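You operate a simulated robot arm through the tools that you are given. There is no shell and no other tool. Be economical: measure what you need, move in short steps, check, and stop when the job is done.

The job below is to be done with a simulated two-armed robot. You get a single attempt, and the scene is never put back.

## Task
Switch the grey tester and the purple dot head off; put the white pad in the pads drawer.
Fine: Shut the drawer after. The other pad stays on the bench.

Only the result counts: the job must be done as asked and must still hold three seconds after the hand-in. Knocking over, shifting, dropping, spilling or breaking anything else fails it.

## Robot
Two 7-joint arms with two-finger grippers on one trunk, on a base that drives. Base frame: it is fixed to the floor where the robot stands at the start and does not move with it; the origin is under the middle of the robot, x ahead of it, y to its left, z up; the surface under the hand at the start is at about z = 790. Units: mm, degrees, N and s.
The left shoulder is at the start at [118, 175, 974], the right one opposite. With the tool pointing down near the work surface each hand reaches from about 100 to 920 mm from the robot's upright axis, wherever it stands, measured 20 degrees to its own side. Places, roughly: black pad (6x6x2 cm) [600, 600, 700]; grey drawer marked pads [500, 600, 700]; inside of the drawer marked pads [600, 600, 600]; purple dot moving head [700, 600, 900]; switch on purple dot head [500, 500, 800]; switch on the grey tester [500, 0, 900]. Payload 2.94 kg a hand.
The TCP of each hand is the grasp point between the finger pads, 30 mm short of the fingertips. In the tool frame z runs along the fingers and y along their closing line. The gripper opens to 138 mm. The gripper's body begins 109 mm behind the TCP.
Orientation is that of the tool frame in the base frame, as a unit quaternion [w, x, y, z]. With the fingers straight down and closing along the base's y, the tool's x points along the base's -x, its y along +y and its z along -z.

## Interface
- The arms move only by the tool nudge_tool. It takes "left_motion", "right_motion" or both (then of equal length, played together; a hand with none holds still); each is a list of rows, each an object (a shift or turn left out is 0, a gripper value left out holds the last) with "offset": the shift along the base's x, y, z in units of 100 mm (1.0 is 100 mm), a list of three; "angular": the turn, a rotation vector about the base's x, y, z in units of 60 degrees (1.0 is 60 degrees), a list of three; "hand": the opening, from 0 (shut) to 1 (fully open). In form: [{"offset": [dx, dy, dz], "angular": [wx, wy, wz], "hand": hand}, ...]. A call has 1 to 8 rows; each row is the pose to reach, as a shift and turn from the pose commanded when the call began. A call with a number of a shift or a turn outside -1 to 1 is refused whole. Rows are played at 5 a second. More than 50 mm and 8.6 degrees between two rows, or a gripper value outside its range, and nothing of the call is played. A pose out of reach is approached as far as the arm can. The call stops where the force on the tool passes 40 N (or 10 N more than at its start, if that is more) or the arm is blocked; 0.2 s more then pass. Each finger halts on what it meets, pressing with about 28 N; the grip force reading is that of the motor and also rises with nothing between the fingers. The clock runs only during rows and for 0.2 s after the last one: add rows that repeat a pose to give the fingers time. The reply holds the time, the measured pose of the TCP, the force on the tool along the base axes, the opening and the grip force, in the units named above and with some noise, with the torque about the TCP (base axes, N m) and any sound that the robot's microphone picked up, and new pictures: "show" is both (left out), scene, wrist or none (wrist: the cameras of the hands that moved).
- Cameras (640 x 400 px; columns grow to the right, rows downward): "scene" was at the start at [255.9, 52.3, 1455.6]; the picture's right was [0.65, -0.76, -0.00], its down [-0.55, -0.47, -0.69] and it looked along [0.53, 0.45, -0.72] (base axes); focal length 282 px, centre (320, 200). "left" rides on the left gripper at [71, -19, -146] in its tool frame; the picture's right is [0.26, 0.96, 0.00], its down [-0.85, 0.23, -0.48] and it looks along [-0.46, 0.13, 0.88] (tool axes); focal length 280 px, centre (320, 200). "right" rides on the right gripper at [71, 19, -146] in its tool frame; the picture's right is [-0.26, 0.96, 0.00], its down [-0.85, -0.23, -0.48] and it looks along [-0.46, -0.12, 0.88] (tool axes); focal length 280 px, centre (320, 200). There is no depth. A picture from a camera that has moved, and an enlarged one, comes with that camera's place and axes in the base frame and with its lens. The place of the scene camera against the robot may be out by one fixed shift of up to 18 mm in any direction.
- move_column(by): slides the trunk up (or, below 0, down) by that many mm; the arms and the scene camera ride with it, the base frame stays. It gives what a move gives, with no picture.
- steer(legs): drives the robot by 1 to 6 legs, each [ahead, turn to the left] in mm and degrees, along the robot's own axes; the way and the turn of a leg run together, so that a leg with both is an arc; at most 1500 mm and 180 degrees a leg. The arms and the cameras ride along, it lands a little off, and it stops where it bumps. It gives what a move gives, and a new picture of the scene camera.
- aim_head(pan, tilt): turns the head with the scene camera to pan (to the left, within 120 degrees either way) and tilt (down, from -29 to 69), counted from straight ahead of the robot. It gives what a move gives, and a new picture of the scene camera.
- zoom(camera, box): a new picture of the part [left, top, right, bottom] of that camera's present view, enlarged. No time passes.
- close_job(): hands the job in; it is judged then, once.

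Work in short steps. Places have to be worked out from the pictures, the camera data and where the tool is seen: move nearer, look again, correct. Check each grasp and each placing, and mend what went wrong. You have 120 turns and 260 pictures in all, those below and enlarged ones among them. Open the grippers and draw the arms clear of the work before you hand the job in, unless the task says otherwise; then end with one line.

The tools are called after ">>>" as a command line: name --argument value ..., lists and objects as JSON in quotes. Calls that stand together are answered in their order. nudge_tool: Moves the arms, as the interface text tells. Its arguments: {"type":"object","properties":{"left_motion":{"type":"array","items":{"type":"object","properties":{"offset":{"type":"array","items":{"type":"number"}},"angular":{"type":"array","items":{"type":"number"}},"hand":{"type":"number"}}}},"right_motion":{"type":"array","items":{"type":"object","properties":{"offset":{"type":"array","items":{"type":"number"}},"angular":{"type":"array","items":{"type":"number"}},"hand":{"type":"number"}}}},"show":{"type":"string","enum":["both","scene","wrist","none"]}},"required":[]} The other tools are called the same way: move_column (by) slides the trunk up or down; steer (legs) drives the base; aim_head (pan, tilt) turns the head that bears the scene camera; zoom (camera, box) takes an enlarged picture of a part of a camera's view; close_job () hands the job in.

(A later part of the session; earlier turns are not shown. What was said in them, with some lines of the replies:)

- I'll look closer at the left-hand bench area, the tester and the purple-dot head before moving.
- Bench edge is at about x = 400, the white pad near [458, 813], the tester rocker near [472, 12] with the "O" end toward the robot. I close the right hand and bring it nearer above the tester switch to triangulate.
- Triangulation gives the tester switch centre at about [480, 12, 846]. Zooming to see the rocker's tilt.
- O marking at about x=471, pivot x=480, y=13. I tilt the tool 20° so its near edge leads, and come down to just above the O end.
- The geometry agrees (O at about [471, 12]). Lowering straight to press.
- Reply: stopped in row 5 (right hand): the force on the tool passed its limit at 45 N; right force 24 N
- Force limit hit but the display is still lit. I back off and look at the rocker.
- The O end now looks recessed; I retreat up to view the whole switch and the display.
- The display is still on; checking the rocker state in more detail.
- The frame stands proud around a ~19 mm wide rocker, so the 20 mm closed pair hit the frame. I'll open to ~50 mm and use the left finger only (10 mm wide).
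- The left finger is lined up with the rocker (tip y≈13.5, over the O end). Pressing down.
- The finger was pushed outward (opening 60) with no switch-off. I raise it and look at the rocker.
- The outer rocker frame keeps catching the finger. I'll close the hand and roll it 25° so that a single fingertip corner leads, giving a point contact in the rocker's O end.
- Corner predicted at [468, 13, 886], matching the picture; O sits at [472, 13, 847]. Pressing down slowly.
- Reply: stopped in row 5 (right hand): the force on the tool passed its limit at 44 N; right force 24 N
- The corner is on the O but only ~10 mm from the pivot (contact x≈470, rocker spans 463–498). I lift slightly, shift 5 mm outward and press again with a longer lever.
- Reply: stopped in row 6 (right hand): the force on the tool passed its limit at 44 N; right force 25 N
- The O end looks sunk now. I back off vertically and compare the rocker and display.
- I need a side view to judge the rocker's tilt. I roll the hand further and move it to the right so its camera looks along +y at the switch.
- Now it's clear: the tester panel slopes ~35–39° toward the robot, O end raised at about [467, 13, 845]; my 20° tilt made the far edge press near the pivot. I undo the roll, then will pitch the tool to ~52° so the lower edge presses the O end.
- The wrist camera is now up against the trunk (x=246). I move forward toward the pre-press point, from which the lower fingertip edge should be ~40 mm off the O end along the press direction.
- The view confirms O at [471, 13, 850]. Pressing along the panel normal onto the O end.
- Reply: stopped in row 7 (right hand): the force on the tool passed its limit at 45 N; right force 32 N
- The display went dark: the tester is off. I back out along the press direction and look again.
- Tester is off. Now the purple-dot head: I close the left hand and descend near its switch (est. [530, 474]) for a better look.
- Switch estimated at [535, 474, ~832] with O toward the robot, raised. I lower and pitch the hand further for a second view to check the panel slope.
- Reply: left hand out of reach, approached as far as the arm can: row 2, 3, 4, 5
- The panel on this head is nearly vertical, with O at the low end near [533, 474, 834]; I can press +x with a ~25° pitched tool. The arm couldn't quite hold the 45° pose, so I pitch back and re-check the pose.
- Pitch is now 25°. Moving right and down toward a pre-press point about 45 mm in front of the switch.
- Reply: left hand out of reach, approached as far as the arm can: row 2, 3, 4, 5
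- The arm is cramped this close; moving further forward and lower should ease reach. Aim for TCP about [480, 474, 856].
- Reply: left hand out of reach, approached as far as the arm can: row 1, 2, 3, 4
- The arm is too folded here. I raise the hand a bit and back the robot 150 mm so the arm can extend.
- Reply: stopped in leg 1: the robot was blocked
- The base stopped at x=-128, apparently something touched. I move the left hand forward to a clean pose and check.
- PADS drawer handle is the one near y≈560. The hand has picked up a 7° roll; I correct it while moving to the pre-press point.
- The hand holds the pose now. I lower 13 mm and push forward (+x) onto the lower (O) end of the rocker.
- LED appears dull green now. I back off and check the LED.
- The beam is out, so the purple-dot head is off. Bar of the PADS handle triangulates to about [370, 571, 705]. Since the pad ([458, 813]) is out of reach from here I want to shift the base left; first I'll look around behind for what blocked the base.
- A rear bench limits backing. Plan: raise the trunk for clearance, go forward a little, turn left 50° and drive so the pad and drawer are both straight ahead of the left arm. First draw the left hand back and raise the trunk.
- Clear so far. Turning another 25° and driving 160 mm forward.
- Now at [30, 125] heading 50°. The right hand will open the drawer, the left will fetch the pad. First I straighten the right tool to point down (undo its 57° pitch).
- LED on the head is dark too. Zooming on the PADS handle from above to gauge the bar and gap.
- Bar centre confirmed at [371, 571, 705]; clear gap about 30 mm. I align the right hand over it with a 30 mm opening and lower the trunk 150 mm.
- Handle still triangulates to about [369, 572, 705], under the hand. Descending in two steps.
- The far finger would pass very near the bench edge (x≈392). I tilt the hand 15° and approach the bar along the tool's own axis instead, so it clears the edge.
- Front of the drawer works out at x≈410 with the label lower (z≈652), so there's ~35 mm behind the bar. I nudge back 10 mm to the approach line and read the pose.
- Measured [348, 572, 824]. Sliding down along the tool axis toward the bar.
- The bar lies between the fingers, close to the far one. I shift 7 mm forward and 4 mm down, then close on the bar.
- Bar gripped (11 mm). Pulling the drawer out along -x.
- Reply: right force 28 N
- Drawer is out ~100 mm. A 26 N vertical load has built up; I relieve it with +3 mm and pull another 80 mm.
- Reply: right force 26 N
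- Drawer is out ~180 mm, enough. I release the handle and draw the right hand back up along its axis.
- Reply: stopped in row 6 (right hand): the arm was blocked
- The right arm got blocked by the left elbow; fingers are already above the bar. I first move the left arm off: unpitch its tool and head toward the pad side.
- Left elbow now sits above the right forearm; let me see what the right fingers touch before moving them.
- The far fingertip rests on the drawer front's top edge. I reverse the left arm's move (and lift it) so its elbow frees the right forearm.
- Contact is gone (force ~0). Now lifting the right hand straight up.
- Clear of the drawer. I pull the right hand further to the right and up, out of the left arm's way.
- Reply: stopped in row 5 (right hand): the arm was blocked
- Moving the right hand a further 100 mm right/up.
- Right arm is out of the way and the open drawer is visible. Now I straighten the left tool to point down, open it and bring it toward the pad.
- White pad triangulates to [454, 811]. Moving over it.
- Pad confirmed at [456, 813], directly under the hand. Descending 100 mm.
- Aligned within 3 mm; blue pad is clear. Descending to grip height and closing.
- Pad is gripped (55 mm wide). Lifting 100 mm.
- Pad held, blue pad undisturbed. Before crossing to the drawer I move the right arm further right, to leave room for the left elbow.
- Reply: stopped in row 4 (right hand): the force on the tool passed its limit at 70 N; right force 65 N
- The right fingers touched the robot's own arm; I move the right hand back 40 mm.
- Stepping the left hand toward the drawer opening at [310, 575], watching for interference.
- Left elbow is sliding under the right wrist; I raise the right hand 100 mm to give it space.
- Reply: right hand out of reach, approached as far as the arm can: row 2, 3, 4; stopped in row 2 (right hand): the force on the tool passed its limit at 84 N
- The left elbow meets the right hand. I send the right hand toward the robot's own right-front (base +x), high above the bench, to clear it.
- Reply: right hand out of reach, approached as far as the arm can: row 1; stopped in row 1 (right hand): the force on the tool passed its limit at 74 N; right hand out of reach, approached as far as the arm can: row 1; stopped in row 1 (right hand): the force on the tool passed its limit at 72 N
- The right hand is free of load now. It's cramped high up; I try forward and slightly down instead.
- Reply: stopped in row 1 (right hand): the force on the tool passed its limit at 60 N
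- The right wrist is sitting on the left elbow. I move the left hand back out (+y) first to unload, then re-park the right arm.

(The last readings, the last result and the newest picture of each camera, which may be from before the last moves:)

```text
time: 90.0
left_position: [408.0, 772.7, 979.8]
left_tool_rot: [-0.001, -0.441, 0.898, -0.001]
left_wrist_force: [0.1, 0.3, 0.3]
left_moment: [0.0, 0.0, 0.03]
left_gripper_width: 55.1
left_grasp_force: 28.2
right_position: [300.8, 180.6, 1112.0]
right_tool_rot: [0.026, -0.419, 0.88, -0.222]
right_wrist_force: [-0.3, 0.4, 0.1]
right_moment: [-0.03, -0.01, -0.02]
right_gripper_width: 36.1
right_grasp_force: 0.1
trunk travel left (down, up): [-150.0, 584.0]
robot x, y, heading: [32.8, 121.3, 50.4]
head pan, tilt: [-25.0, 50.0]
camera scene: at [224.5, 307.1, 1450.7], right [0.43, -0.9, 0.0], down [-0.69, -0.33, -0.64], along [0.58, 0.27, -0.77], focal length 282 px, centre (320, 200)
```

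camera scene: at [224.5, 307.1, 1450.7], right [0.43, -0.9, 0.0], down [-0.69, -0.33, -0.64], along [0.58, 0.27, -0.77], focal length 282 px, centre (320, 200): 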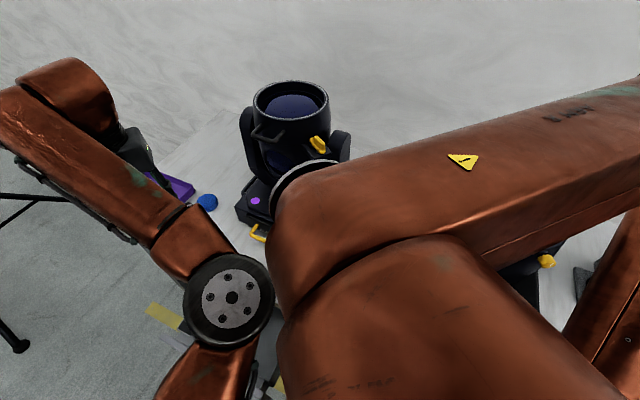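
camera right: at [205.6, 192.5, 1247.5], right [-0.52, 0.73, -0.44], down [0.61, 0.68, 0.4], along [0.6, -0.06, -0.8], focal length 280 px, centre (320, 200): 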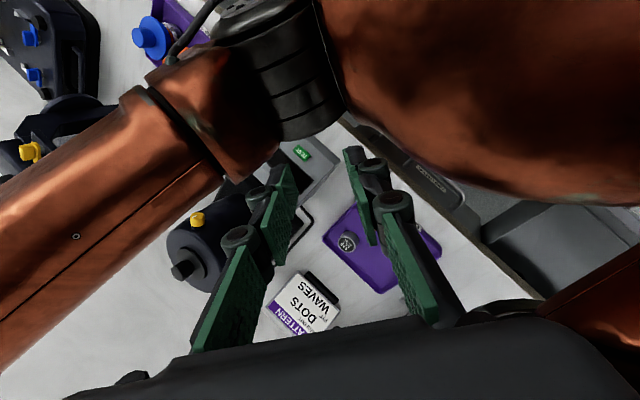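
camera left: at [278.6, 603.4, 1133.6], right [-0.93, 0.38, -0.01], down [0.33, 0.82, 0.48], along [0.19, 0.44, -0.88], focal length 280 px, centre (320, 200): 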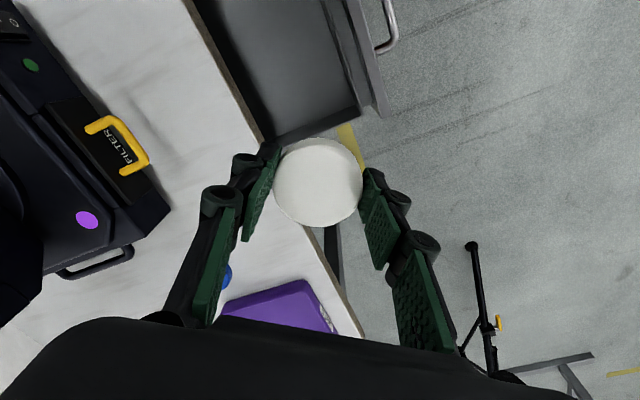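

Left elbow is clear. Now the right hand goes forward (+x) over the bench at z≈1110.

>>> nudge_tool --right_motion '[{"offset": [0.3, -0.05, 0]}, {"offset": [0.6, -0.1, 0.0]}, {"offset": [1.0, -0.15, 0.0]}, {"offset": [1.0, -0.15, 0.0]}]' --show "none"

>>> nudge_tool --right_motion '[{"offset": [0.3, -0.1, 0]}, {"offset": [0.6, -0.2, 0.0]}, {"offset": [1.0, -0.3, 0.0]}, {"offset": [1.0, -0.3, 0.0]}]' --show "scene"

```text
time: 91.0
left_position: [407.3, 772.8, 980.8]
left_tool_rot: [0.0, -0.442, 0.897, -0.001]
left_wrist_force: [0.3, -0.4, -1.1]
left_moment: [0.03, -0.06, -0.02]
left_gripper_width: 55.1
left_grasp_force: 27.9
right_position: [372.1, 179.1, 1074.2]
right_tool_rot: [0.025, -0.42, 0.879, -0.222]
right_wrist_force: [0.4, 0.2, 0.1]
right_moment: [0.03, -0.04, 0.03]
right_gripper_width: 35.6
right_grasp_force: 0.1
right hand out of reach, approached as far as the arm can: row 1, 2, 3, 4
trunk travel left (down, up): [-150.0, 584.0]
robot x, y, heading: [27.7, 125.8, 50.1]
head pan, tilt: [-25.0, 50.0]
```

```text
time: 92.0
left_position: [407.7, 772.1, 980.4]
left_tool_rot: [0.0, -0.441, 0.897, -0.001]
left_wrist_force: [-0.3, -0.5, -0.1]
left_moment: [-0.04, -0.06, 0.02]
left_gripper_width: 55.4
left_grasp_force: 28.2
right_position: [447.9, 182.0, 1030.0]
right_tool_rot: [0.025, -0.42, 0.88, -0.223]
right_wrist_force: [-0.6, 0.6, -0.9]
right_moment: [-0.01, -0.02, 0.03]
right_gripper_width: 35.8
right_grasp_force: 0.1
right hand out of reach, approached as far as the arm can: row 1, 2, 3, 4
trunk travel left (down, up): [-150.0, 584.0]
robot x, y, heading: [31.1, 125.1, 50.4]
head pan, tilt: [-25.0, 50.0]
camera scene: at [224.2, 306.9, 1450.8], right [0.43, -0.9, 0.0], down [-0.69, -0.33, -0.64], along [0.58, 0.27, -0.77], focal length 282 px, centre (320, 200)
```

scene: 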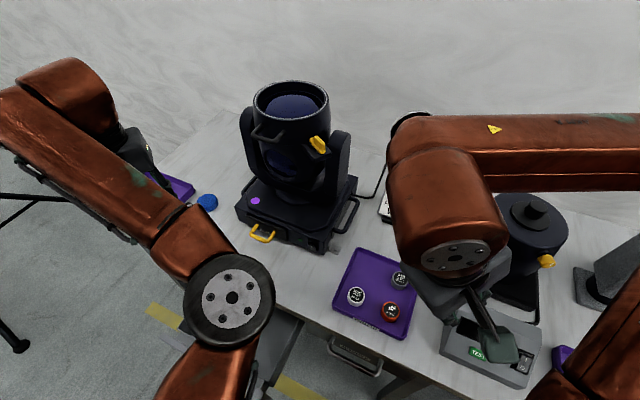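

Right arm is parked well clear. Now the left hand moves toward the drawer.

>>> nudge_tool --left_motion '[{"offset": [-0.3, -0.2, 0.0]}, {"offset": [-0.6, -0.4, 0.0]}, {"offset": [-0.9, -0.7, 0.0]}, {"offset": [-1.0, -1.0, 0.0]}, {"offset": [-1.0, -1.0, 0.0]}]' --show "none"

>>> nudge_tool --left_motion '[{"offset": [0, -0.3, 0]}, {"offset": [0, -0.6, 0]}, {"offset": [0, -0.9, 0]}, {"offset": [0, -1.0, 0]}, {"offset": [0, -1.0, 0]}]' --show "both"

```text
time: 93.2
left_position: [307.1, 673.1, 977.9]
left_tool_rot: [-0.002, -0.441, 0.897, 0.0]
left_wrist_force: [-0.5, 0.1, -0.8]
left_moment: [0.02, -0.01, -0.01]
left_gripper_width: 55.4
left_grasp_force: 28.3
right_position: [447.7, 183.4, 1030.0]
right_tool_rot: [0.024, -0.419, 0.88, -0.222]
right_wrist_force: [0.2, -0.2, -0.3]
right_moment: [0.0, -0.02, -0.01]
right_gripper_width: 35.9
right_grasp_force: 0.0
trunk travel left (down, up): [-150.0, 584.0]
robot x, y, heading: [27.6, 123.4, 50.3]
head pan, tilt: [-25.0, 50.0]
```

```text
time: 94.4
left_position: [315.5, 631.0, 983.9]
left_tool_rot: [-0.003, -0.441, 0.897, -0.002]
left_wrist_force: [0.0, -0.6, -0.3]
left_moment: [0.01, 0.01, 0.02]
left_gripper_width: 55.4
left_grasp_force: 28.1
left hand out of reach, approached as far as the arm can: row 2, 3, 4, 5
right_position: [448.6, 182.3, 1030.7]
right_tool_rot: [0.025, -0.42, 0.88, -0.221]
right_wrist_force: [0.0, 0.2, 0.2]
right_moment: [0.0, 0.02, 0.02]
right_gripper_width: 36.1
right_grasp_force: 0.1
trunk travel left (down, up): [-150.0, 584.0]
robot x, y, heading: [27.1, 126.5, 50.4]
head pan, tilt: [-25.0, 50.0]
camera scene: at [225.3, 306.7, 1450.6], right [0.43, -0.9, 0.0], down [-0.69, -0.33, -0.64], along [0.58, 0.27, -0.77], focal length 282 px, centre (320, 200)
camera left: at [288.8, 563.6, 1131.4], right [-0.92, 0.38, 0.0], down [0.34, 0.82, 0.47], along [0.18, 0.44, -0.88], focal length 280 px, centre (320, 200)
```

scene: 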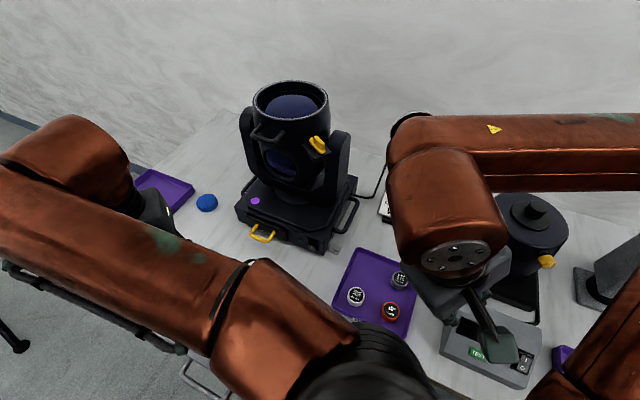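
left: 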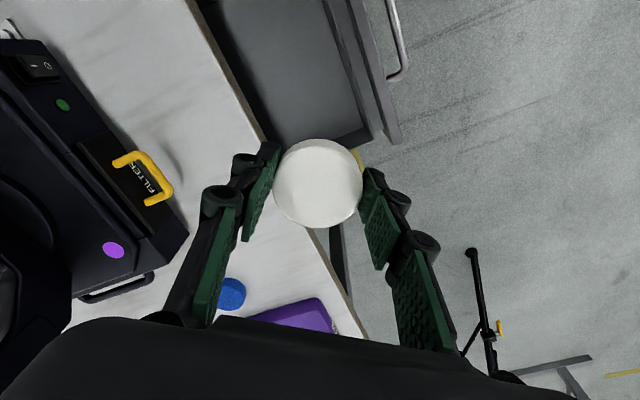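

The opening spans x≈257–385 and y≈490–660. Reach limits y at this height; going lower should extend the arm, so I descend while moving toward y≈590.

>>> nudge_tool --left_motion '[{"offset": [0, -0.1, -0.3]}, {"offset": [0.0, -0.2, -0.6]}, {"offset": [0.0, -0.4, -0.9]}, {"offset": [0.0, -0.4, -1.0]}, {"offset": [0.0, -0.4, -1.0]}]' --show "wrist"

```text
time: 95.6
left_position: [321.0, 632.3, 889.0]
left_tool_rot: [-0.001, -0.441, 0.897, -0.001]
left_wrist_force: [-0.2, -0.3, 0.1]
left_moment: [-0.02, 0.01, 0.0]
left_gripper_width: 55.6
left_grasp_force: 27.9
left hand out of reach, approached as far as the arm can: row 1, 2, 3, 4, 5
right_position: [447.6, 182.4, 1031.0]
right_tool_rot: [0.024, -0.419, 0.88, -0.221]
right_wrist_force: [-0.1, 0.1, -0.4]
right_moment: [-0.02, 0.0, -0.02]
right_gripper_width: 35.9
right_grasp_force: 0.2
trunk travel left (down, up): [-150.0, 584.0]
robot x, y, heading: [30.1, 125.8, 50.3]
head pan, tilt: [-25.0, 50.0]
camera left: at [293.7, 564.6, 1036.4], right [-0.92, 0.38, 0.0], down [0.34, 0.82, 0.47], along [0.18, 0.44, -0.88], focal length 280 px, centre (320, 200)
```

left: 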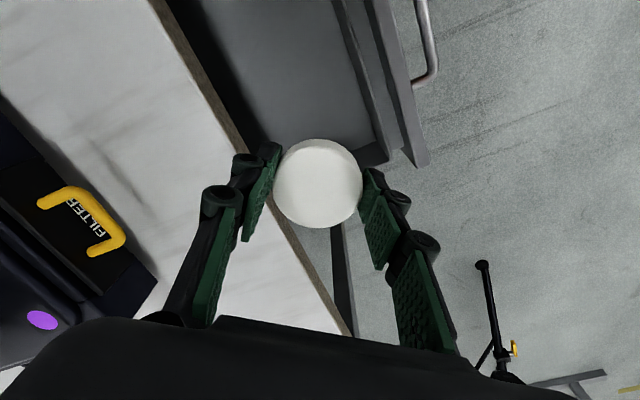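

Still limited at y≈632. Backing the base 65 mm along its heading will carry the hand to about [280, 583], and then I only need to reach outward.

>>> steer --legs '[[-65, 0]]'

```text
time: 96.6
left_position: [286.3, 593.7, 882.2]
left_tool_rot: [-0.009, -0.442, 0.897, -0.005]
left_wrist_force: [-0.1, -0.5, -0.4]
left_moment: [0.07, -0.06, 0.01]
left_gripper_width: 55.4
left_grasp_force: 28.9
right_position: [415.6, 145.4, 1030.4]
right_tool_rot: [0.017, -0.421, 0.878, -0.226]
right_wrist_force: [-0.6, 0.4, 0.8]
right_moment: [0.04, -0.03, 0.02]
right_gripper_width: 36.0
right_grasp_force: 0.1
trunk travel left (down, up): [-150.0, 584.0]
robot x, y, heading: [-12.4, 73.7, 50.0]
head pan, tilt: [-25.0, 50.0]
camera scene: at [205.0, 282.6, 1447.2], right [0.43, -0.9, 0.01], down [-0.7, -0.34, -0.63], along [0.57, 0.26, -0.78], focal length 282 px, centre (320, 200)
```

scene: 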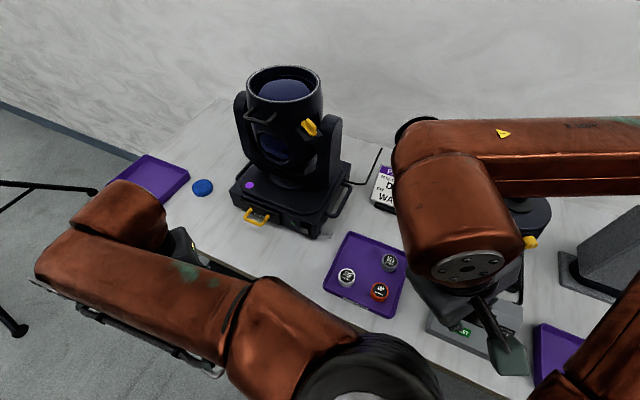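

Now I shift the hand to about [322, 582] and lower to look down into the drawer.

>>> nudge_tool --left_motion '[{"offset": [0.2, -0.05, -0.1]}, {"offset": [0.37, -0.1, -0.2]}, {"offset": [0.37, -0.1, -0.4]}, {"offset": [0.37, -0.1, -0.4]}]' --show "wrist"

```text
time: 97.6
left_position: [306.9, 595.8, 870.8]
left_tool_rot: [0.002, -0.443, 0.897, 0.0]
left_wrist_force: [-0.5, 1.1, -0.2]
left_moment: [-0.03, 0.05, -0.06]
left_gripper_width: 55.2
left_grasp_force: 27.3
left hand out of reach, approached as far as the arm can: row 1, 2, 3, 4
right_position: [401.1, 124.7, 1033.9]
right_tool_rot: [0.029, -0.419, 0.881, -0.22]
right_wrist_force: [-0.1, 0.4, -0.1]
right_moment: [-0.06, 0.02, -0.02]
right_gripper_width: 35.8
right_grasp_force: 0.0
trunk travel left (down, up): [-150.0, 584.0]
robot x, y, heading: [-8.9, 76.1, 50.2]
head pan, tilt: [-25.0, 50.0]
camera left: at [279.8, 527.3, 1018.3], right [-0.92, 0.38, 0.0], down [0.33, 0.81, 0.48], along [0.18, 0.44, -0.88], focal length 280 px, centre (320, 200)
```

left: 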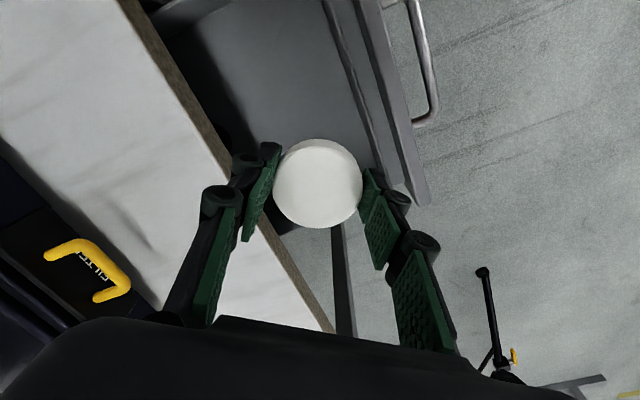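

Drawer interior: front wall inner at x≈262, left wall y≈672. Yawing the hand toward closing along y would give more x-clearance; I rotate -30°.

>>> nudge_tool --left_motion '[{"offset": [0.05, 0, 0], "angular": [0, 0, -0.13]}, {"offset": [0.1, 0, 0], "angular": [0, 0, -0.26]}, {"offset": [0.15, 0, 0.0], "angular": [0, 0, -0.39]}, {"offset": [0.15, 0, 0.0], "angular": [0, 0, -0.5]}, {"offset": [0.15, 0, 0.0], "angular": [0, 0, -0.5]}]' --show "wrist"

```text
time: 98.8
left_position: [323.7, 596.9, 869.9]
left_tool_rot: [0.001, -0.194, 0.981, -0.001]
left_wrist_force: [-0.2, 0.3, 0.1]
left_moment: [0.03, -0.01, 0.0]
left_gripper_width: 55.2
left_grasp_force: 27.9
right_position: [401.2, 126.3, 1033.7]
right_tool_rot: [0.027, -0.419, 0.88, -0.222]
right_wrist_force: [-0.9, 0.7, 0.3]
right_moment: [0.0, 0.0, 0.02]
right_gripper_width: 36.0
right_grasp_force: 0.0
trunk travel left (down, up): [-150.0, 584.0]
robot x, y, heading: [-7.4, 71.7, 50.3]
head pan, tilt: [-25.0, 50.0]
camera left: at [265.5, 552.0, 1016.8], right [-0.61, 0.79, 0.0], down [0.7, 0.54, 0.48], along [0.38, 0.29, -0.88], focal length 280 px, centre (320, 200)
```

left: 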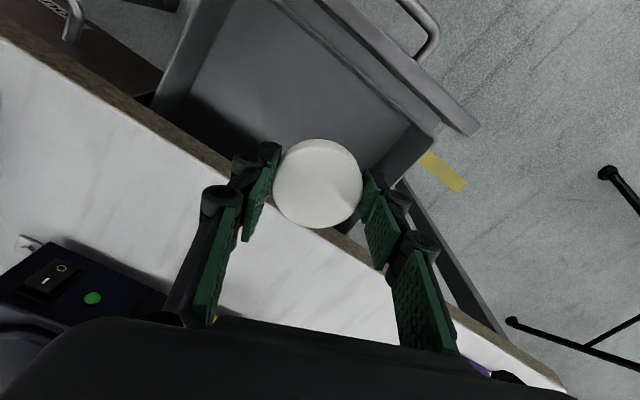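

The pose is reachable with this yaw. Descending into the drawer opening with a slight shift to y≈585.

>>> nudge_tool --left_motion '[{"offset": [0, -0.12, -0.3]}, {"offset": [0, -0.12, -0.6]}, {"offset": [0, -0.12, -0.9]}, {"offset": [0, -0.12, -1.0]}, {"offset": [0, -0.12, -1.0]}]' --show "wrist"

```text
time: 100.0
left_position: [326.3, 630.9, 789.4]
left_tool_rot: [0.001, -0.195, 0.981, -0.002]
left_wrist_force: [0.5, -1.5, -0.7]
left_moment: [0.01, -0.02, 0.0]
left_gripper_width: 55.6
left_grasp_force: 27.4
left hand out of reach, approached as far as the arm can: row 1, 2, 3, 4, 5
right_position: [401.0, 126.4, 1032.4]
right_tool_rot: [0.028, -0.418, 0.881, -0.221]
right_wrist_force: [-0.3, 0.0, -0.1]
right_moment: [-0.04, 0.03, 0.04]
right_gripper_width: 35.9
right_grasp_force: 0.2
trunk travel left (down, up): [-150.0, 584.0]
robot x, y, heading: [-11.9, 73.5, 50.4]
head pan, tilt: [-25.0, 50.0]
camera left: at [267.9, 586.7, 937.6], right [-0.61, 0.79, 0.0], down [0.69, 0.54, 0.48], along [0.38, 0.29, -0.88], focal length 280 px, centre (320, 200)
```

left: 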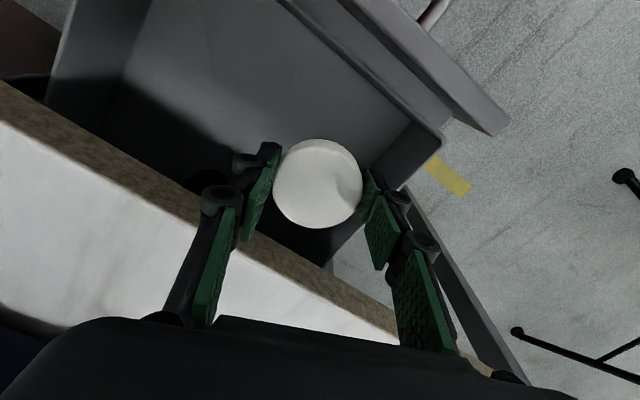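

The arm can't get that low from this trunk height and drifted in y. I go back up to [324, 590, 865] and will use the trunk column to descend instead.

>>> nudge_tool --left_motion '[{"offset": [0, 0, 0.3]}, {"offset": [0, -0.2, 0.6]}, {"offset": [0, -0.38, 0.75]}, {"offset": [0, -0.38, 0.75]}, {"offset": [0, -0.38, 0.75]}]' --show "none"

```text
time: 101.2
left_position: [326.6, 597.1, 868.5]
left_tool_rot: [0.001, -0.195, 0.981, -0.001]
left_wrist_force: [-0.5, 0.2, -0.6]
left_moment: [-0.01, 0.0, -0.03]
left_gripper_width: 55.0
left_grasp_force: 28.3
left hand out of reach, approached as far as the arm can: row 3, 4, 5
right_position: [400.6, 125.3, 1032.2]
right_tool_rot: [0.028, -0.418, 0.881, -0.22]
right_wrist_force: [0.2, -0.3, 0.4]
right_moment: [0.05, 0.0, 0.0]
right_gripper_width: 35.6
right_grasp_force: 0.2
trunk travel left (down, up): [-150.0, 584.0]
robot x, y, heading: [-8.4, 72.9, 50.3]
head pan, tilt: [-25.0, 50.0]
```

Before lowering the trunk I check the right arm's clearance over the tester side.

>>> aim_head --pan -60 --tilt 40

```text
time: 102.2
left_position: [325.1, 597.2, 868.1]
left_tool_rot: [0.001, -0.195, 0.981, -0.002]
left_wrist_force: [0.0, 1.1, -0.5]
left_moment: [0.05, 0.0, 0.0]
left_gripper_width: 55.3
left_grasp_force: 27.6
right_position: [401.4, 125.6, 1032.1]
right_tool_rot: [0.029, -0.419, 0.88, -0.221]
right_wrist_force: [0.3, 0.1, -0.2]
right_moment: [-0.03, 0.02, -0.02]
right_gripper_width: 36.2
right_grasp_force: 0.1
trunk travel left (down, up): [-150.0, 584.0]
robot x, y, heading: [-11.2, 76.1, 50.1]
head pan, tilt: [-60.0, 40.0]
camera scene: at [197.5, 209.8, 1464.7], right [-0.17, -0.99, 0.0], down [-0.63, 0.11, -0.77], along [0.75, -0.13, -0.64], focal length 282 px, centre (320, 200)
```

scene: 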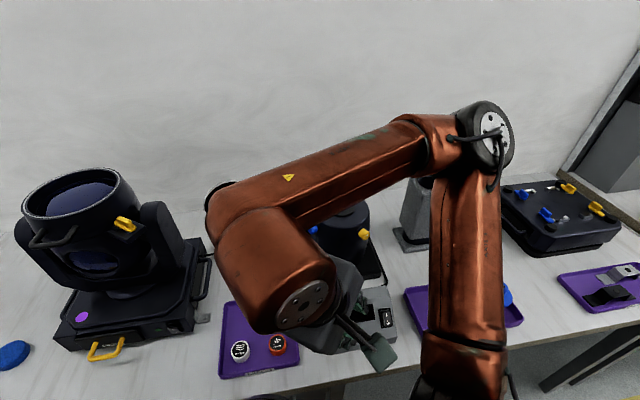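

The right arm is high with clear margin. Lowering the trunk 100 mm first.

>>> move_column --by -100

>>> zoom --camera "left" --box '[0, 0, 640, 400]'

```text
time: 103.6
left_position: [340.8, 620.3, 710.9]
left_tool_rot: [-0.045, -0.196, 0.979, -0.039]
left_wrist_force: [-0.4, -0.6, -0.7]
left_moment: [0.0, 0.0, 0.02]
left_gripper_width: 55.3
left_grasp_force: 28.3
right_position: [436.4, 168.7, 904.2]
right_tool_rot: [-0.036, -0.429, 0.867, -0.25]
right_wrist_force: [0.4, -0.2, 0.5]
right_moment: [0.02, -0.01, -0.01]
right_gripper_width: 36.1
right_grasp_force: 0.1
trunk travel left (down, up): [-50.0, 684.0]
robot x, y, heading: [-8.4, 71.7, 50.2]
head pan, tilt: [-60.0, 40.0]
```

```text
1.00 times, centred on (320, 200) of left (not enlarged: the box is as wide or as high as the picture)
camera zoom: at [293.8, 588.4, 865.4], right [-0.61, 0.79, -0.03], down [0.73, 0.58, 0.37], along [0.31, 0.21, -0.93], focal length 280 px, centre (320, 200)
```

zoom: 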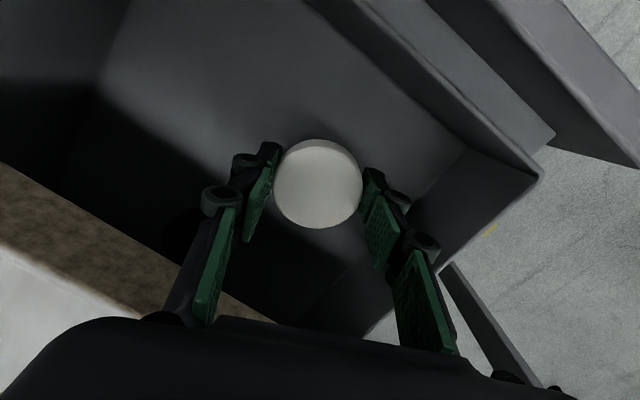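

The hand ended lower (z 711) and tilted 5°, so the trunk seems to have leaned forward. I re-read the state before doing anything else.

>>> nudge_tool --left_motion '[{"offset": [0, 0, 0]}]' --show "wrist"

```text
time: 104.0
left_position: [337.6, 614.0, 716.4]
left_tool_rot: [-0.041, -0.195, 0.979, -0.037]
left_wrist_force: [-0.6, -0.5, 0.7]
left_moment: [0.06, 0.01, -0.01]
left_gripper_width: 55.0
left_grasp_force: 28.1
right_position: [432.0, 164.5, 906.3]
right_tool_rot: [-0.031, -0.428, 0.869, -0.247]
right_wrist_force: [0.2, -0.7, 0.6]
right_moment: [0.05, -0.01, 0.01]
right_gripper_width: 35.9
right_grasp_force: 0.0
trunk travel left (down, up): [-50.0, 684.0]
robot x, y, heading: [-8.2, 71.1, 50.4]
head pan, tilt: [-60.0, 40.0]
camera left: at [289.5, 582.6, 869.3], right [-0.61, 0.79, -0.03], down [0.72, 0.58, 0.38], along [0.32, 0.21, -0.92], focal length 280 px, centre (320, 200)
```

left: 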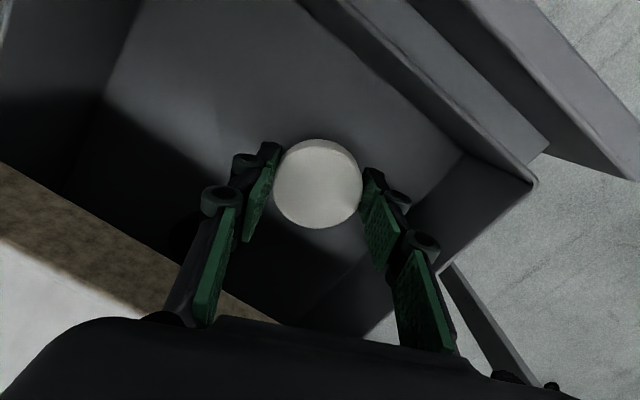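

It is slowly swaying back. I wait a moment for it to settle.

>>> nudge_tool --left_motion '[{"offset": [0, 0, 0]}, {"offset": [0, 0, 0]}, {"offset": [0, 0, 0]}, {"offset": [0, 0, 0]}, {"offset": [0, 0, 0]}, {"offset": [0, 0, 0]}, {"offset": [0, 0, 0]}, {"offset": [0, 0, 0]}]' --show "wrist"

```text
time: 105.8
left_position: [338.7, 617.9, 711.7]
left_tool_rot: [-0.044, -0.196, 0.979, -0.038]
left_wrist_force: [0.9, -0.3, -0.1]
left_moment: [-0.03, 0.0, 0.0]
left_gripper_width: 55.3
left_grasp_force: 27.3
right_position: [435.1, 166.1, 903.3]
right_tool_rot: [-0.034, -0.429, 0.867, -0.25]
right_wrist_force: [0.3, -0.1, -0.5]
right_moment: [0.02, 0.0, 0.02]
right_gripper_width: 35.9
right_grasp_force: 0.2
trunk travel left (down, up): [-50.0, 684.0]
robot x, y, heading: [-13.5, 75.1, 50.1]
head pan, tilt: [-60.0, 40.0]
camera left: at [291.9, 585.8, 866.0], right [-0.61, 0.79, -0.03], down [0.73, 0.58, 0.38], along [0.31, 0.21, -0.93], focal length 280 px, centre (320, 200)
```

left: 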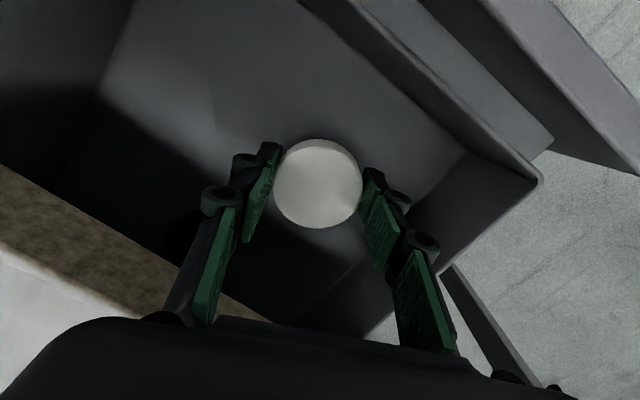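

The lean is stable. The drawer floor works out at z≈676 and the fingertips are at ~681, so the pad is practically on it. I open the fingers moderately.

>>> nudge_tool --left_motion '[{"offset": [0, 0, 0], "hand": 0.53}, {"offset": [0, 0, 0]}, {"offset": [0, 0, 0]}, {"offset": [0, 0, 0]}]' --show "wrist"

```text
time: 106.8
left_position: [338.9, 617.3, 711.2]
left_tool_rot: [-0.042, -0.197, 0.979, -0.038]
left_wrist_force: [-0.5, -0.4, -0.4]
left_moment: [0.04, 0.01, 0.03]
left_gripper_width: 73.1
left_grasp_force: 0.0
right_position: [435.0, 166.4, 903.6]
right_tool_rot: [-0.034, -0.429, 0.868, -0.249]
right_wrist_force: [-0.3, -0.5, -0.3]
right_moment: [-0.02, -0.01, -0.02]
right_gripper_width: 35.8
right_grasp_force: 0.1
trunk travel left (down, up): [-50.0, 684.0]
robot x, y, heading: [-10.6, 73.2, 50.6]
head pan, tilt: [-60.0, 40.0]
camera left: at [291.9, 585.8, 866.0], right [-0.61, 0.79, -0.03], down [0.73, 0.58, 0.38], along [0.31, 0.21, -0.93], focal length 280 px, centre (320, 200)
```

left: 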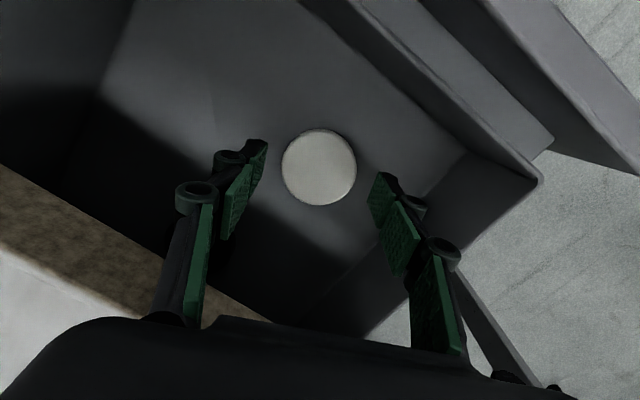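

Pad rests on the drawer floor, fingers free. Raising the trunk 100 mm.

>>> move_column --by 100

>>> zoom --camera "left" --box '[0, 0, 640, 400]'

```text
time: 108.1
left_position: [338.3, 617.6, 809.7]
left_tool_rot: [-0.044, -0.195, 0.979, -0.039]
left_wrist_force: [0.1, 0.0, -0.3]
left_moment: [-0.04, 0.03, 0.01]
left_gripper_width: 72.9
left_grasp_force: 0.1
right_position: [434.9, 167.7, 1003.8]
right_tool_rot: [-0.034, -0.428, 0.868, -0.25]
right_wrist_force: [0.1, -0.2, -0.6]
right_moment: [0.0, 0.0, -0.05]
right_gripper_width: 35.9
right_grasp_force: 0.1
trunk travel left (down, up): [-150.0, 584.0]
robot x, y, heading: [-12.6, 69.4, 50.4]
head pan, tilt: [-60.0, 40.0]
```

```text
1.00 times, centred on (320, 200) of left (not enlarged: the box is as wide or as high as the picture)
camera zoom: at [292.6, 586.6, 964.5], right [-0.61, 0.79, -0.03], down [0.73, 0.58, 0.37], along [0.31, 0.21, -0.93], focal length 280 px, centre (320, 200)
```

zoom: 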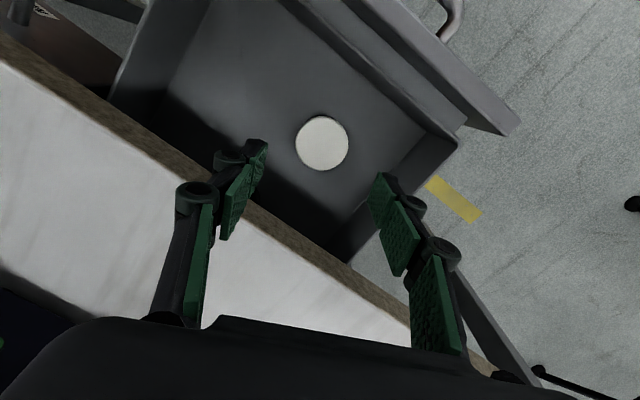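

The lean persists but is stable. I raise and close the left hand, then back the base 100 mm to get a comfortable distance for pushing the drawer shut with the left hand against the handle bar.

>>> nudge_tool --left_motion '[{"offset": [0, 0, 0.3]}, {"offset": [0, 0, 0.6], "hand": 0}, {"offset": [0, 0, 0.9]}, {"offset": [0, 0, 1.0]}, {"offset": [0, 0, 1.0]}]' --show "none"

>>> steer --legs '[[-100, 0]]'

>>> aim_head --pan 15 --tilt 50

```text
time: 109.3
left_position: [341.1, 617.6, 911.9]
left_tool_rot: [-0.044, -0.194, 0.979, -0.037]
left_wrist_force: [-0.5, 0.8, 0.5]
left_moment: [-0.02, 0.0, -0.01]
left_gripper_width: 0.0
left_grasp_force: 14.9
right_position: [434.9, 166.4, 1003.3]
right_tool_rot: [-0.034, -0.43, 0.867, -0.25]
right_wrist_force: [-1.0, -0.2, 1.0]
right_moment: [0.02, 0.05, -0.02]
right_gripper_width: 36.0
right_grasp_force: 0.0
trunk travel left (down, up): [-150.0, 584.0]
robot x, y, heading: [-8.9, 74.9, 50.2]
head pan, tilt: [-60.0, 40.0]
```

```text
time: 110.6
left_position: [258.7, 543.8, 930.0]
left_tool_rot: [-0.02, -0.213, 0.976, -0.044]
left_wrist_force: [-0.6, -0.5, -0.7]
left_moment: [-0.04, -0.18, -0.01]
left_gripper_width: 0.0
left_grasp_force: 28.5
right_position: [360.8, 73.6, 1007.7]
right_tool_rot: [-0.023, -0.426, 0.87, -0.246]
right_wrist_force: [-0.5, -2.0, 0.5]
right_moment: [0.13, -0.12, 0.07]
right_gripper_width: 35.8
right_grasp_force: 0.2
trunk travel left (down, up): [-150.0, 584.0]
robot x, y, heading: [-75.0, 1.9, 50.4]
head pan, tilt: [-60.0, 40.0]
stopped in leg 1: the robot was blocked; the commanded pose is now the measured one
camera scene: at [172.2, 178.8, 1459.9], right [-0.17, -0.99, 0.03], down [-0.65, 0.08, -0.75], along [0.74, -0.15, -0.66], focal length 282 px, centre (320, 200)
```

scene: 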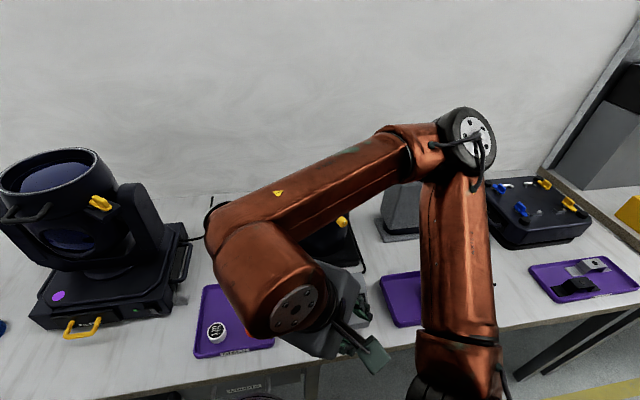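

```text
time: 112.0
left_position: [245.7, 532.3, 940.9]
left_tool_rot: [-0.007, -0.219, 0.975, -0.043]
left_wrist_force: [-0.3, 0.7, 0.4]
left_moment: [-0.02, -0.04, -0.02]
left_gripper_width: 0.0
left_grasp_force: 27.3
right_position: [349.5, 59.3, 1010.6]
right_tool_rot: [-0.014, -0.425, 0.872, -0.243]
right_wrist_force: [-0.1, -0.2, -0.5]
right_moment: [0.04, -0.01, 0.0]
right_gripper_width: 36.0
right_grasp_force: 0.1
trunk travel left (down, up): [-150.0, 584.0]
robot x, y, heading: [-71.9, -2.9, 50.4]
head pan, tilt: [15.0, 50.0]
camera scene: at [111.6, 252.5, 1446.5], right [0.91, -0.42, -0.01], down [-0.33, -0.71, -0.62], along [0.25, 0.57, -0.78], focal length 282 px, centre (320, 200)
```

scene: 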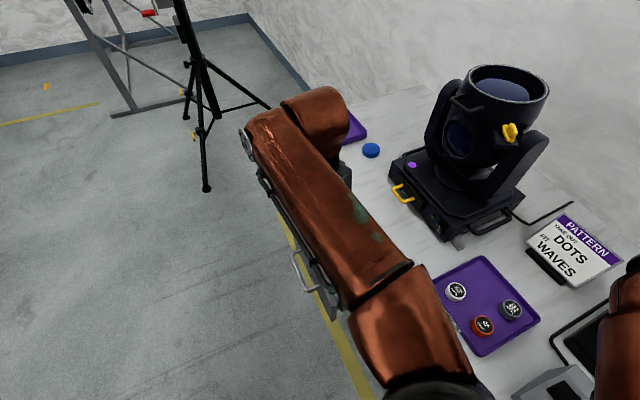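

Base is at [-72, 0]. I bring the closed left hand to the near side of the handle: [150, 573].

>>> nudge_tool --left_motion '[{"offset": [-0.3, 0.15, 0]}, {"offset": [-0.6, 0.3, 0]}, {"offset": [-0.9, 0.42, 0]}, {"offset": [-1.0, 0.42, 0]}, {"offset": [-1.0, 0.42, 0]}]' --show "both"

```text
time: 113.2
left_position: [142.5, 559.3, 944.7]
left_tool_rot: [-0.012, -0.208, 0.978, -0.027]
left_wrist_force: [0.2, 0.6, -0.3]
left_moment: [-0.03, 0.01, -0.05]
left_gripper_width: 0.3
left_grasp_force: 28.3
right_position: [340.7, 50.4, 1013.4]
right_tool_rot: [-0.009, -0.424, 0.873, -0.24]
right_wrist_force: [0.3, 0.1, 0.6]
right_moment: [-0.03, -0.01, 0.02]
right_gripper_width: 35.8
right_grasp_force: 0.1
trunk travel left (down, up): [-150.0, 584.0]
robot x, y, heading: [-73.6, -4.9, 50.3]
head pan, tilt: [15.0, 50.0]
camera scene: at [80.0, 215.4, 1451.9], right [0.91, -0.42, 0.0], down [-0.32, -0.7, -0.64], along [0.27, 0.59, -0.76], focal length 282 px, centre (320, 200)
camera left: at [88.2, 520.9, 1094.5], right [-0.63, 0.77, -0.04], down [0.69, 0.58, 0.43], along [0.36, 0.25, -0.9], focal length 280 px, centre (320, 200)
```

scene: 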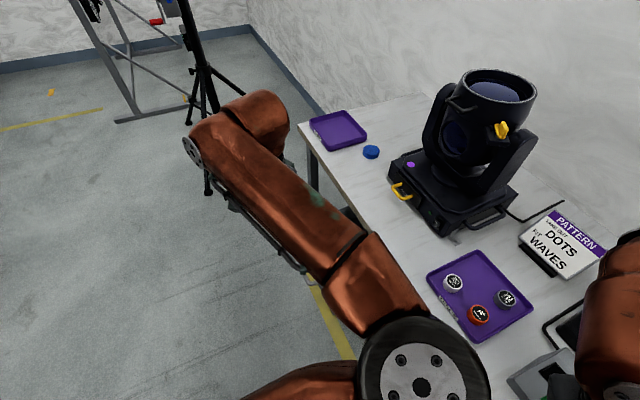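
left: 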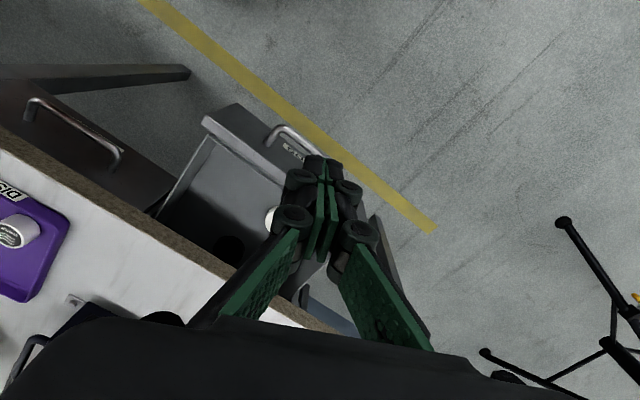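

Bar is at x≈190; the hand is safely on its near side. Descending.

>>> nudge_tool --left_motion '[{"offset": [0, 0.1, -0.35]}, {"offset": [0, 0.12, -0.7]}, {"offset": [0, 0.12, -1.0]}, {"offset": [0, 0.12, -1.0]}]' --show "none"

>>> nudge_tool --left_motion '[{"offset": [0, 0, -0.35]}, {"offset": [0, 0, -0.7]}, {"offset": [0, 0, -1.0]}, {"offset": [0, 0, -1.0]}]' --show "both"

```text
time: 114.2
left_position: [145.7, 576.1, 839.4]
left_tool_rot: [-0.015, -0.208, 0.977, -0.03]
left_wrist_force: [0.1, 0.8, -0.1]
left_moment: [0.03, -0.01, -0.01]
left_gripper_width: 0.1
left_grasp_force: 28.3
right_position: [344.8, 55.1, 1011.3]
right_tool_rot: [-0.012, -0.424, 0.873, -0.24]
right_wrist_force: [-0.3, 0.9, -0.2]
right_moment: [-0.01, 0.01, 0.02]
right_gripper_width: 35.7
right_grasp_force: 0.1
trunk travel left (down, up): [-150.0, 584.0]
robot x, y, heading: [-73.5, -2.0, 50.4]
head pan, tilt: [15.0, 50.0]
```

```text
time: 115.2
left_position: [144.0, 573.8, 739.7]
left_tool_rot: [-0.015, -0.208, 0.978, -0.03]
left_wrist_force: [0.7, -0.3, 0.2]
left_moment: [-0.02, -0.01, -0.01]
left_gripper_width: 0.1
left_grasp_force: 27.8
right_position: [345.0, 54.5, 1011.4]
right_tool_rot: [-0.011, -0.425, 0.873, -0.241]
right_wrist_force: [-0.7, 0.1, 0.4]
right_moment: [0.01, 0.0, 0.0]
right_gripper_width: 36.1
right_grasp_force: 0.1
trunk travel left (down, up): [-150.0, 584.0]
robot x, y, heading: [-74.8, -2.2, 50.2]
head pan, tilt: [15.0, 50.0]
camera scene: at [82.7, 218.4, 1450.7], right [0.91, -0.42, 0.0], down [-0.32, -0.7, -0.64], along [0.27, 0.58, -0.77], focal length 282 px, centre (320, 200)
camera left: at [90.0, 536.8, 890.0], right [-0.63, 0.77, -0.04], down [0.69, 0.58, 0.43], along [0.35, 0.24, -0.9], focal length 280 px, centre (320, 200)
```

scene: 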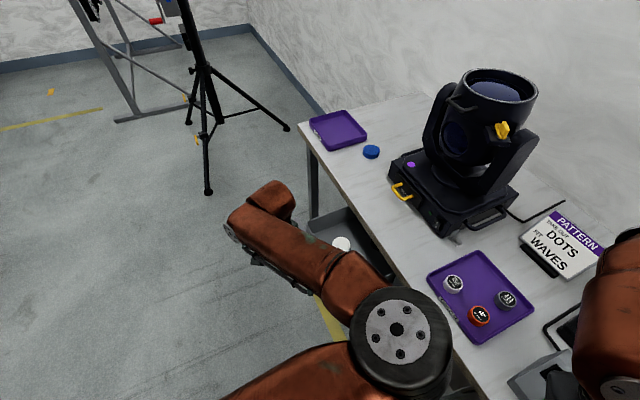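
left: 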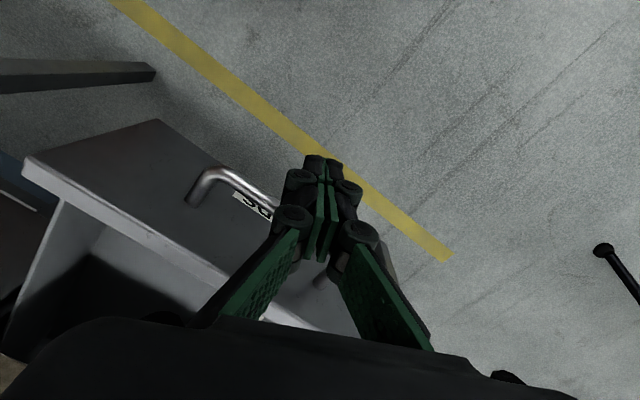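

Good. I lower 20 mm more and push the bar in +x.

>>> nudge_tool --left_motion '[{"offset": [0, 0, -0.2]}, {"offset": [0.15, 0, -0.2]}, {"offset": [0.3, 0, -0.2]}, {"offset": [0.45, 0, -0.2]}, {"offset": [0.6, 0, -0.2]}, {"offset": [0.75, 0, -0.2]}, {"offset": [0.9, 0, -0.2]}, {"offset": [1.0, 0, -0.2]}]' --show "wrist"

```text
time: 117.0
left_position: [245.8, 574.4, 719.1]
left_tool_rot: [-0.016, -0.208, 0.978, -0.028]
left_wrist_force: [-1.2, 0.1, -1.0]
left_moment: [0.01, 0.01, 0.01]
left_gripper_width: 0.0
left_grasp_force: 27.9
right_position: [344.4, 55.3, 1012.3]
right_tool_rot: [-0.012, -0.425, 0.873, -0.241]
right_wrist_force: [0.6, -0.1, -0.2]
right_moment: [0.03, 0.0, 0.01]
right_gripper_width: 35.9
right_grasp_force: 0.1
trunk travel left (down, up): [-150.0, 584.0]
robot x, y, heading: [-72.8, -4.1, 50.4]
head pan, tilt: [15.0, 50.0]
camera left: at [191.8, 537.0, 869.6], right [-0.63, 0.77, -0.04], down [0.69, 0.59, 0.43], along [0.35, 0.24, -0.9], focal length 280 px, centre (320, 200)
```

left: 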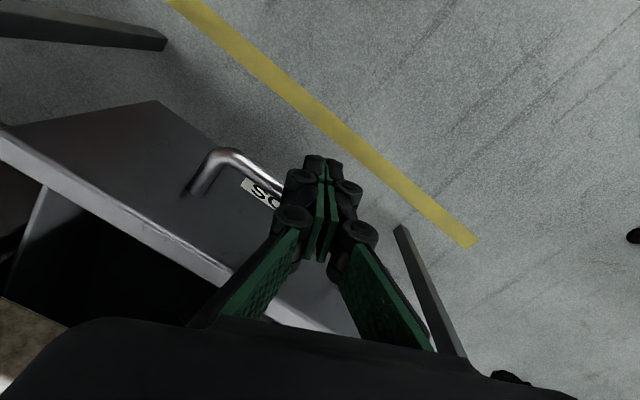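

The drawer is moving in with the push. Continuing another 100 mm, slowing near the end.

>>> nudge_tool --left_motion '[{"offset": [0.15, 0, 0]}, {"offset": [0.3, 0, 0]}, {"offset": [0.45, 0, 0]}, {"offset": [0.6, 0, 0]}, {"offset": [0.75, 0, 0]}, {"offset": [0.88, 0, 0]}, {"offset": [0.95, 0, 0]}, {"offset": [1.0, 0, 0]}]' --show "wrist"

```text
time: 118.8
left_position: [344.1, 575.9, 719.2]
left_tool_rot: [-0.015, -0.208, 0.978, -0.031]
left_wrist_force: [-0.5, 0.8, -0.5]
left_moment: [0.01, 0.0, -0.02]
left_gripper_width: 0.2
left_grasp_force: 27.9
right_position: [344.3, 55.3, 1011.1]
right_tool_rot: [-0.012, -0.425, 0.873, -0.24]
right_wrist_force: [0.5, -0.5, -0.4]
right_moment: [-0.03, -0.02, 0.0]
right_gripper_width: 35.8
right_grasp_force: 0.1
trunk travel left (down, up): [-150.0, 584.0]
robot x, y, heading: [-75.3, -1.4, 50.6]
head pan, tilt: [15.0, 50.0]
camera left: at [292.1, 537.5, 869.6], right [-0.63, 0.77, -0.04], down [0.69, 0.58, 0.43], along [0.35, 0.24, -0.9], focal length 280 px, centre (320, 200)
```

left: 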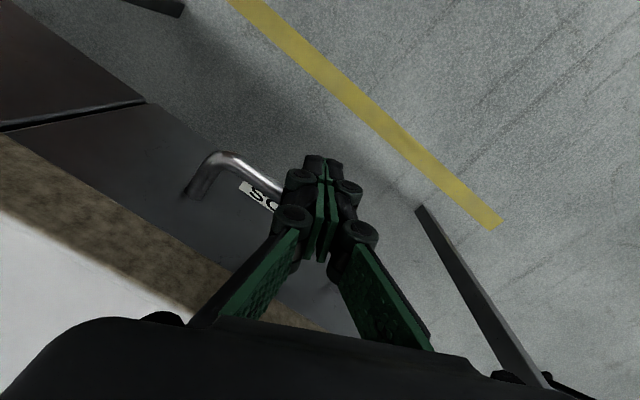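

Nearly flush with the neighbouring drawer. I push the last bit until resistance.

>>> nudge_tool --left_motion '[{"offset": [0.04, 0, 0]}, {"offset": [0.08, 0, 0]}, {"offset": [0.11, 0, 0]}, {"offset": [0.14, 0, 0]}, {"offset": [0.17, 0, 0]}, {"offset": [0.2, 0, 0]}, {"offset": [0.23, 0, 0]}]' --show "wrist"

```text
time: 119.9
left_position: [351.7, 575.4, 715.9]
left_tool_rot: [-0.024, -0.212, 0.976, -0.034]
left_wrist_force: [-12.8, -5.0, -0.6]
left_moment: [-0.23, -0.04, -0.13]
left_gripper_width: 0.1
left_grasp_force: 28.7
right_position: [345.1, 55.6, 1011.2]
right_tool_rot: [-0.011, -0.425, 0.872, -0.241]
right_wrist_force: [0.0, -0.6, 0.8]
right_moment: [0.07, -0.01, 0.02]
right_gripper_width: 35.8
right_grasp_force: 0.0
trunk travel left (down, up): [-150.0, 584.0]
robot x, y, heading: [-74.6, -2.7, 50.5]
head pan, tilt: [15.0, 50.0]
stopped in row 5 (left hand): the force on the tool passed its limit at 43 N (the readings are from after the stop); the commanded pose is now the measured one
camera left: at [300.1, 538.7, 867.5], right [-0.64, 0.77, -0.04], down [0.69, 0.59, 0.41], along [0.34, 0.24, -0.91], focal length 280 px, centre (320, 200)
```

left: 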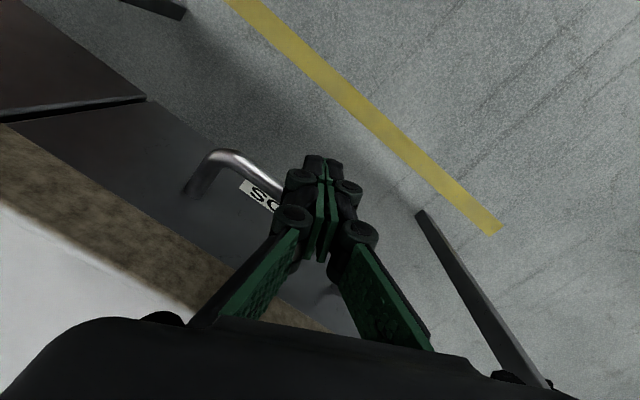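

The drawer hit its stop (43 N) at the expected position: shut. I retreat -x and then up.

>>> nudge_tool --left_motion '[{"offset": [-0.3, 0, 0]}, {"offset": [-0.6, 0, 0.1]}, {"offset": [-0.8, 0, 0.5]}, {"offset": [-0.8, 0, 0.9]}, {"offset": [-0.8, 0, 1.0]}]' --show "none"

>>> nudge_tool --left_motion '[{"offset": [-0.2, 0, 0.4], "hand": 0.4}, {"offset": [-0.3, 0, 0.8]}, {"offset": [-0.3, 0, 1.0]}, {"offset": [-0.3, 0, 1.0]}]' --show "both"

>>> zoom --camera "left" --box '[0, 60, 340, 300]'

```text
time: 121.1
left_position: [270.6, 575.8, 816.2]
left_tool_rot: [-0.022, -0.21, 0.977, -0.031]
left_wrist_force: [-0.7, -0.5, 0.1]
left_moment: [-0.01, 0.0, 0.0]
left_gripper_width: 0.1
left_grasp_force: 27.7
right_position: [345.6, 54.7, 1011.7]
right_tool_rot: [-0.011, -0.425, 0.872, -0.241]
right_wrist_force: [-0.6, 0.6, 0.1]
right_moment: [0.0, 0.0, 0.02]
right_gripper_width: 36.1
right_grasp_force: 0.1
trunk travel left (down, up): [-150.0, 584.0]
robot x, y, heading: [-74.0, -4.7, 50.5]
head pan, tilt: [15.0, 50.0]
```

```text
time: 122.1
left_position: [241.3, 575.6, 916.5]
left_tool_rot: [-0.022, -0.21, 0.977, -0.031]
left_wrist_force: [-0.5, 0.2, -0.3]
left_moment: [0.01, 0.02, 0.02]
left_gripper_width: 55.2
left_grasp_force: 0.1
right_position: [344.5, 55.2, 1012.0]
right_tool_rot: [-0.012, -0.425, 0.873, -0.241]
right_wrist_force: [0.9, 0.3, 0.1]
right_moment: [0.0, 0.01, -0.01]
right_gripper_width: 36.0
right_grasp_force: 0.1
trunk travel left (down, up): [-150.0, 584.0]
robot x, y, heading: [-76.1, -1.8, 50.5]
head pan, tilt: [15.0, 50.0]
camera scene: at [82.3, 218.9, 1450.5], right [0.91, -0.41, 0.0], down [-0.32, -0.7, -0.64], along [0.27, 0.58, -0.77], focal length 282 px, centre (320, 200)
camera left: at [189.9, 538.6, 1068.4], right [-0.64, 0.77, -0.04], down [0.69, 0.59, 0.41], along [0.34, 0.24, -0.91], focal length 280 px, centre (320, 200)
```

scene: 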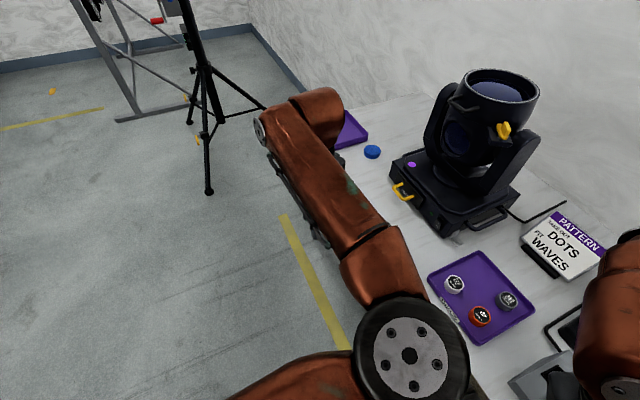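
left: 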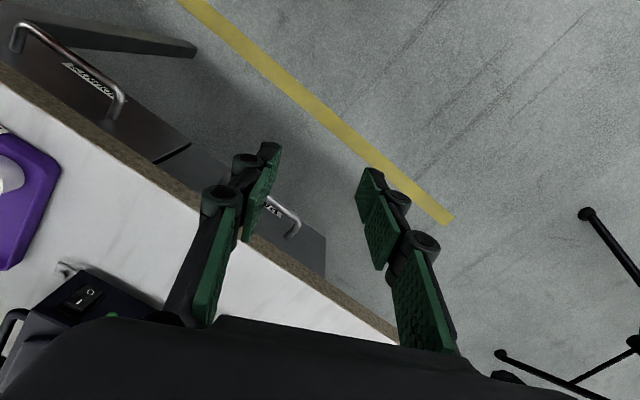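

```text
1.67 times, centred on (170, 180) of left
camera zoom: at [189.9, 538.6, 1068.4], right [-0.64, 0.77, -0.04], down [0.69, 0.59, 0.41], along [0.34, 0.24, -0.91], focal length 467 px, centre (570, 233)
```

zoom: 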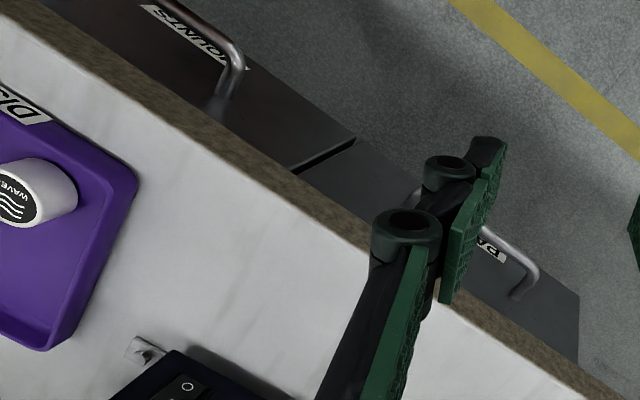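

The PADS drawer is flush, with the white pad inside. The blue pad is still on the bench, both switches are off, and the hands are open and clear. Handing in.

>>> close_job

```text
The job is handed in.
```

The grey tester and the purple dot head are switched off, the white pad is in the pads drawer with the drawer shut, and the other pad (it looked blue) is still on the bench.
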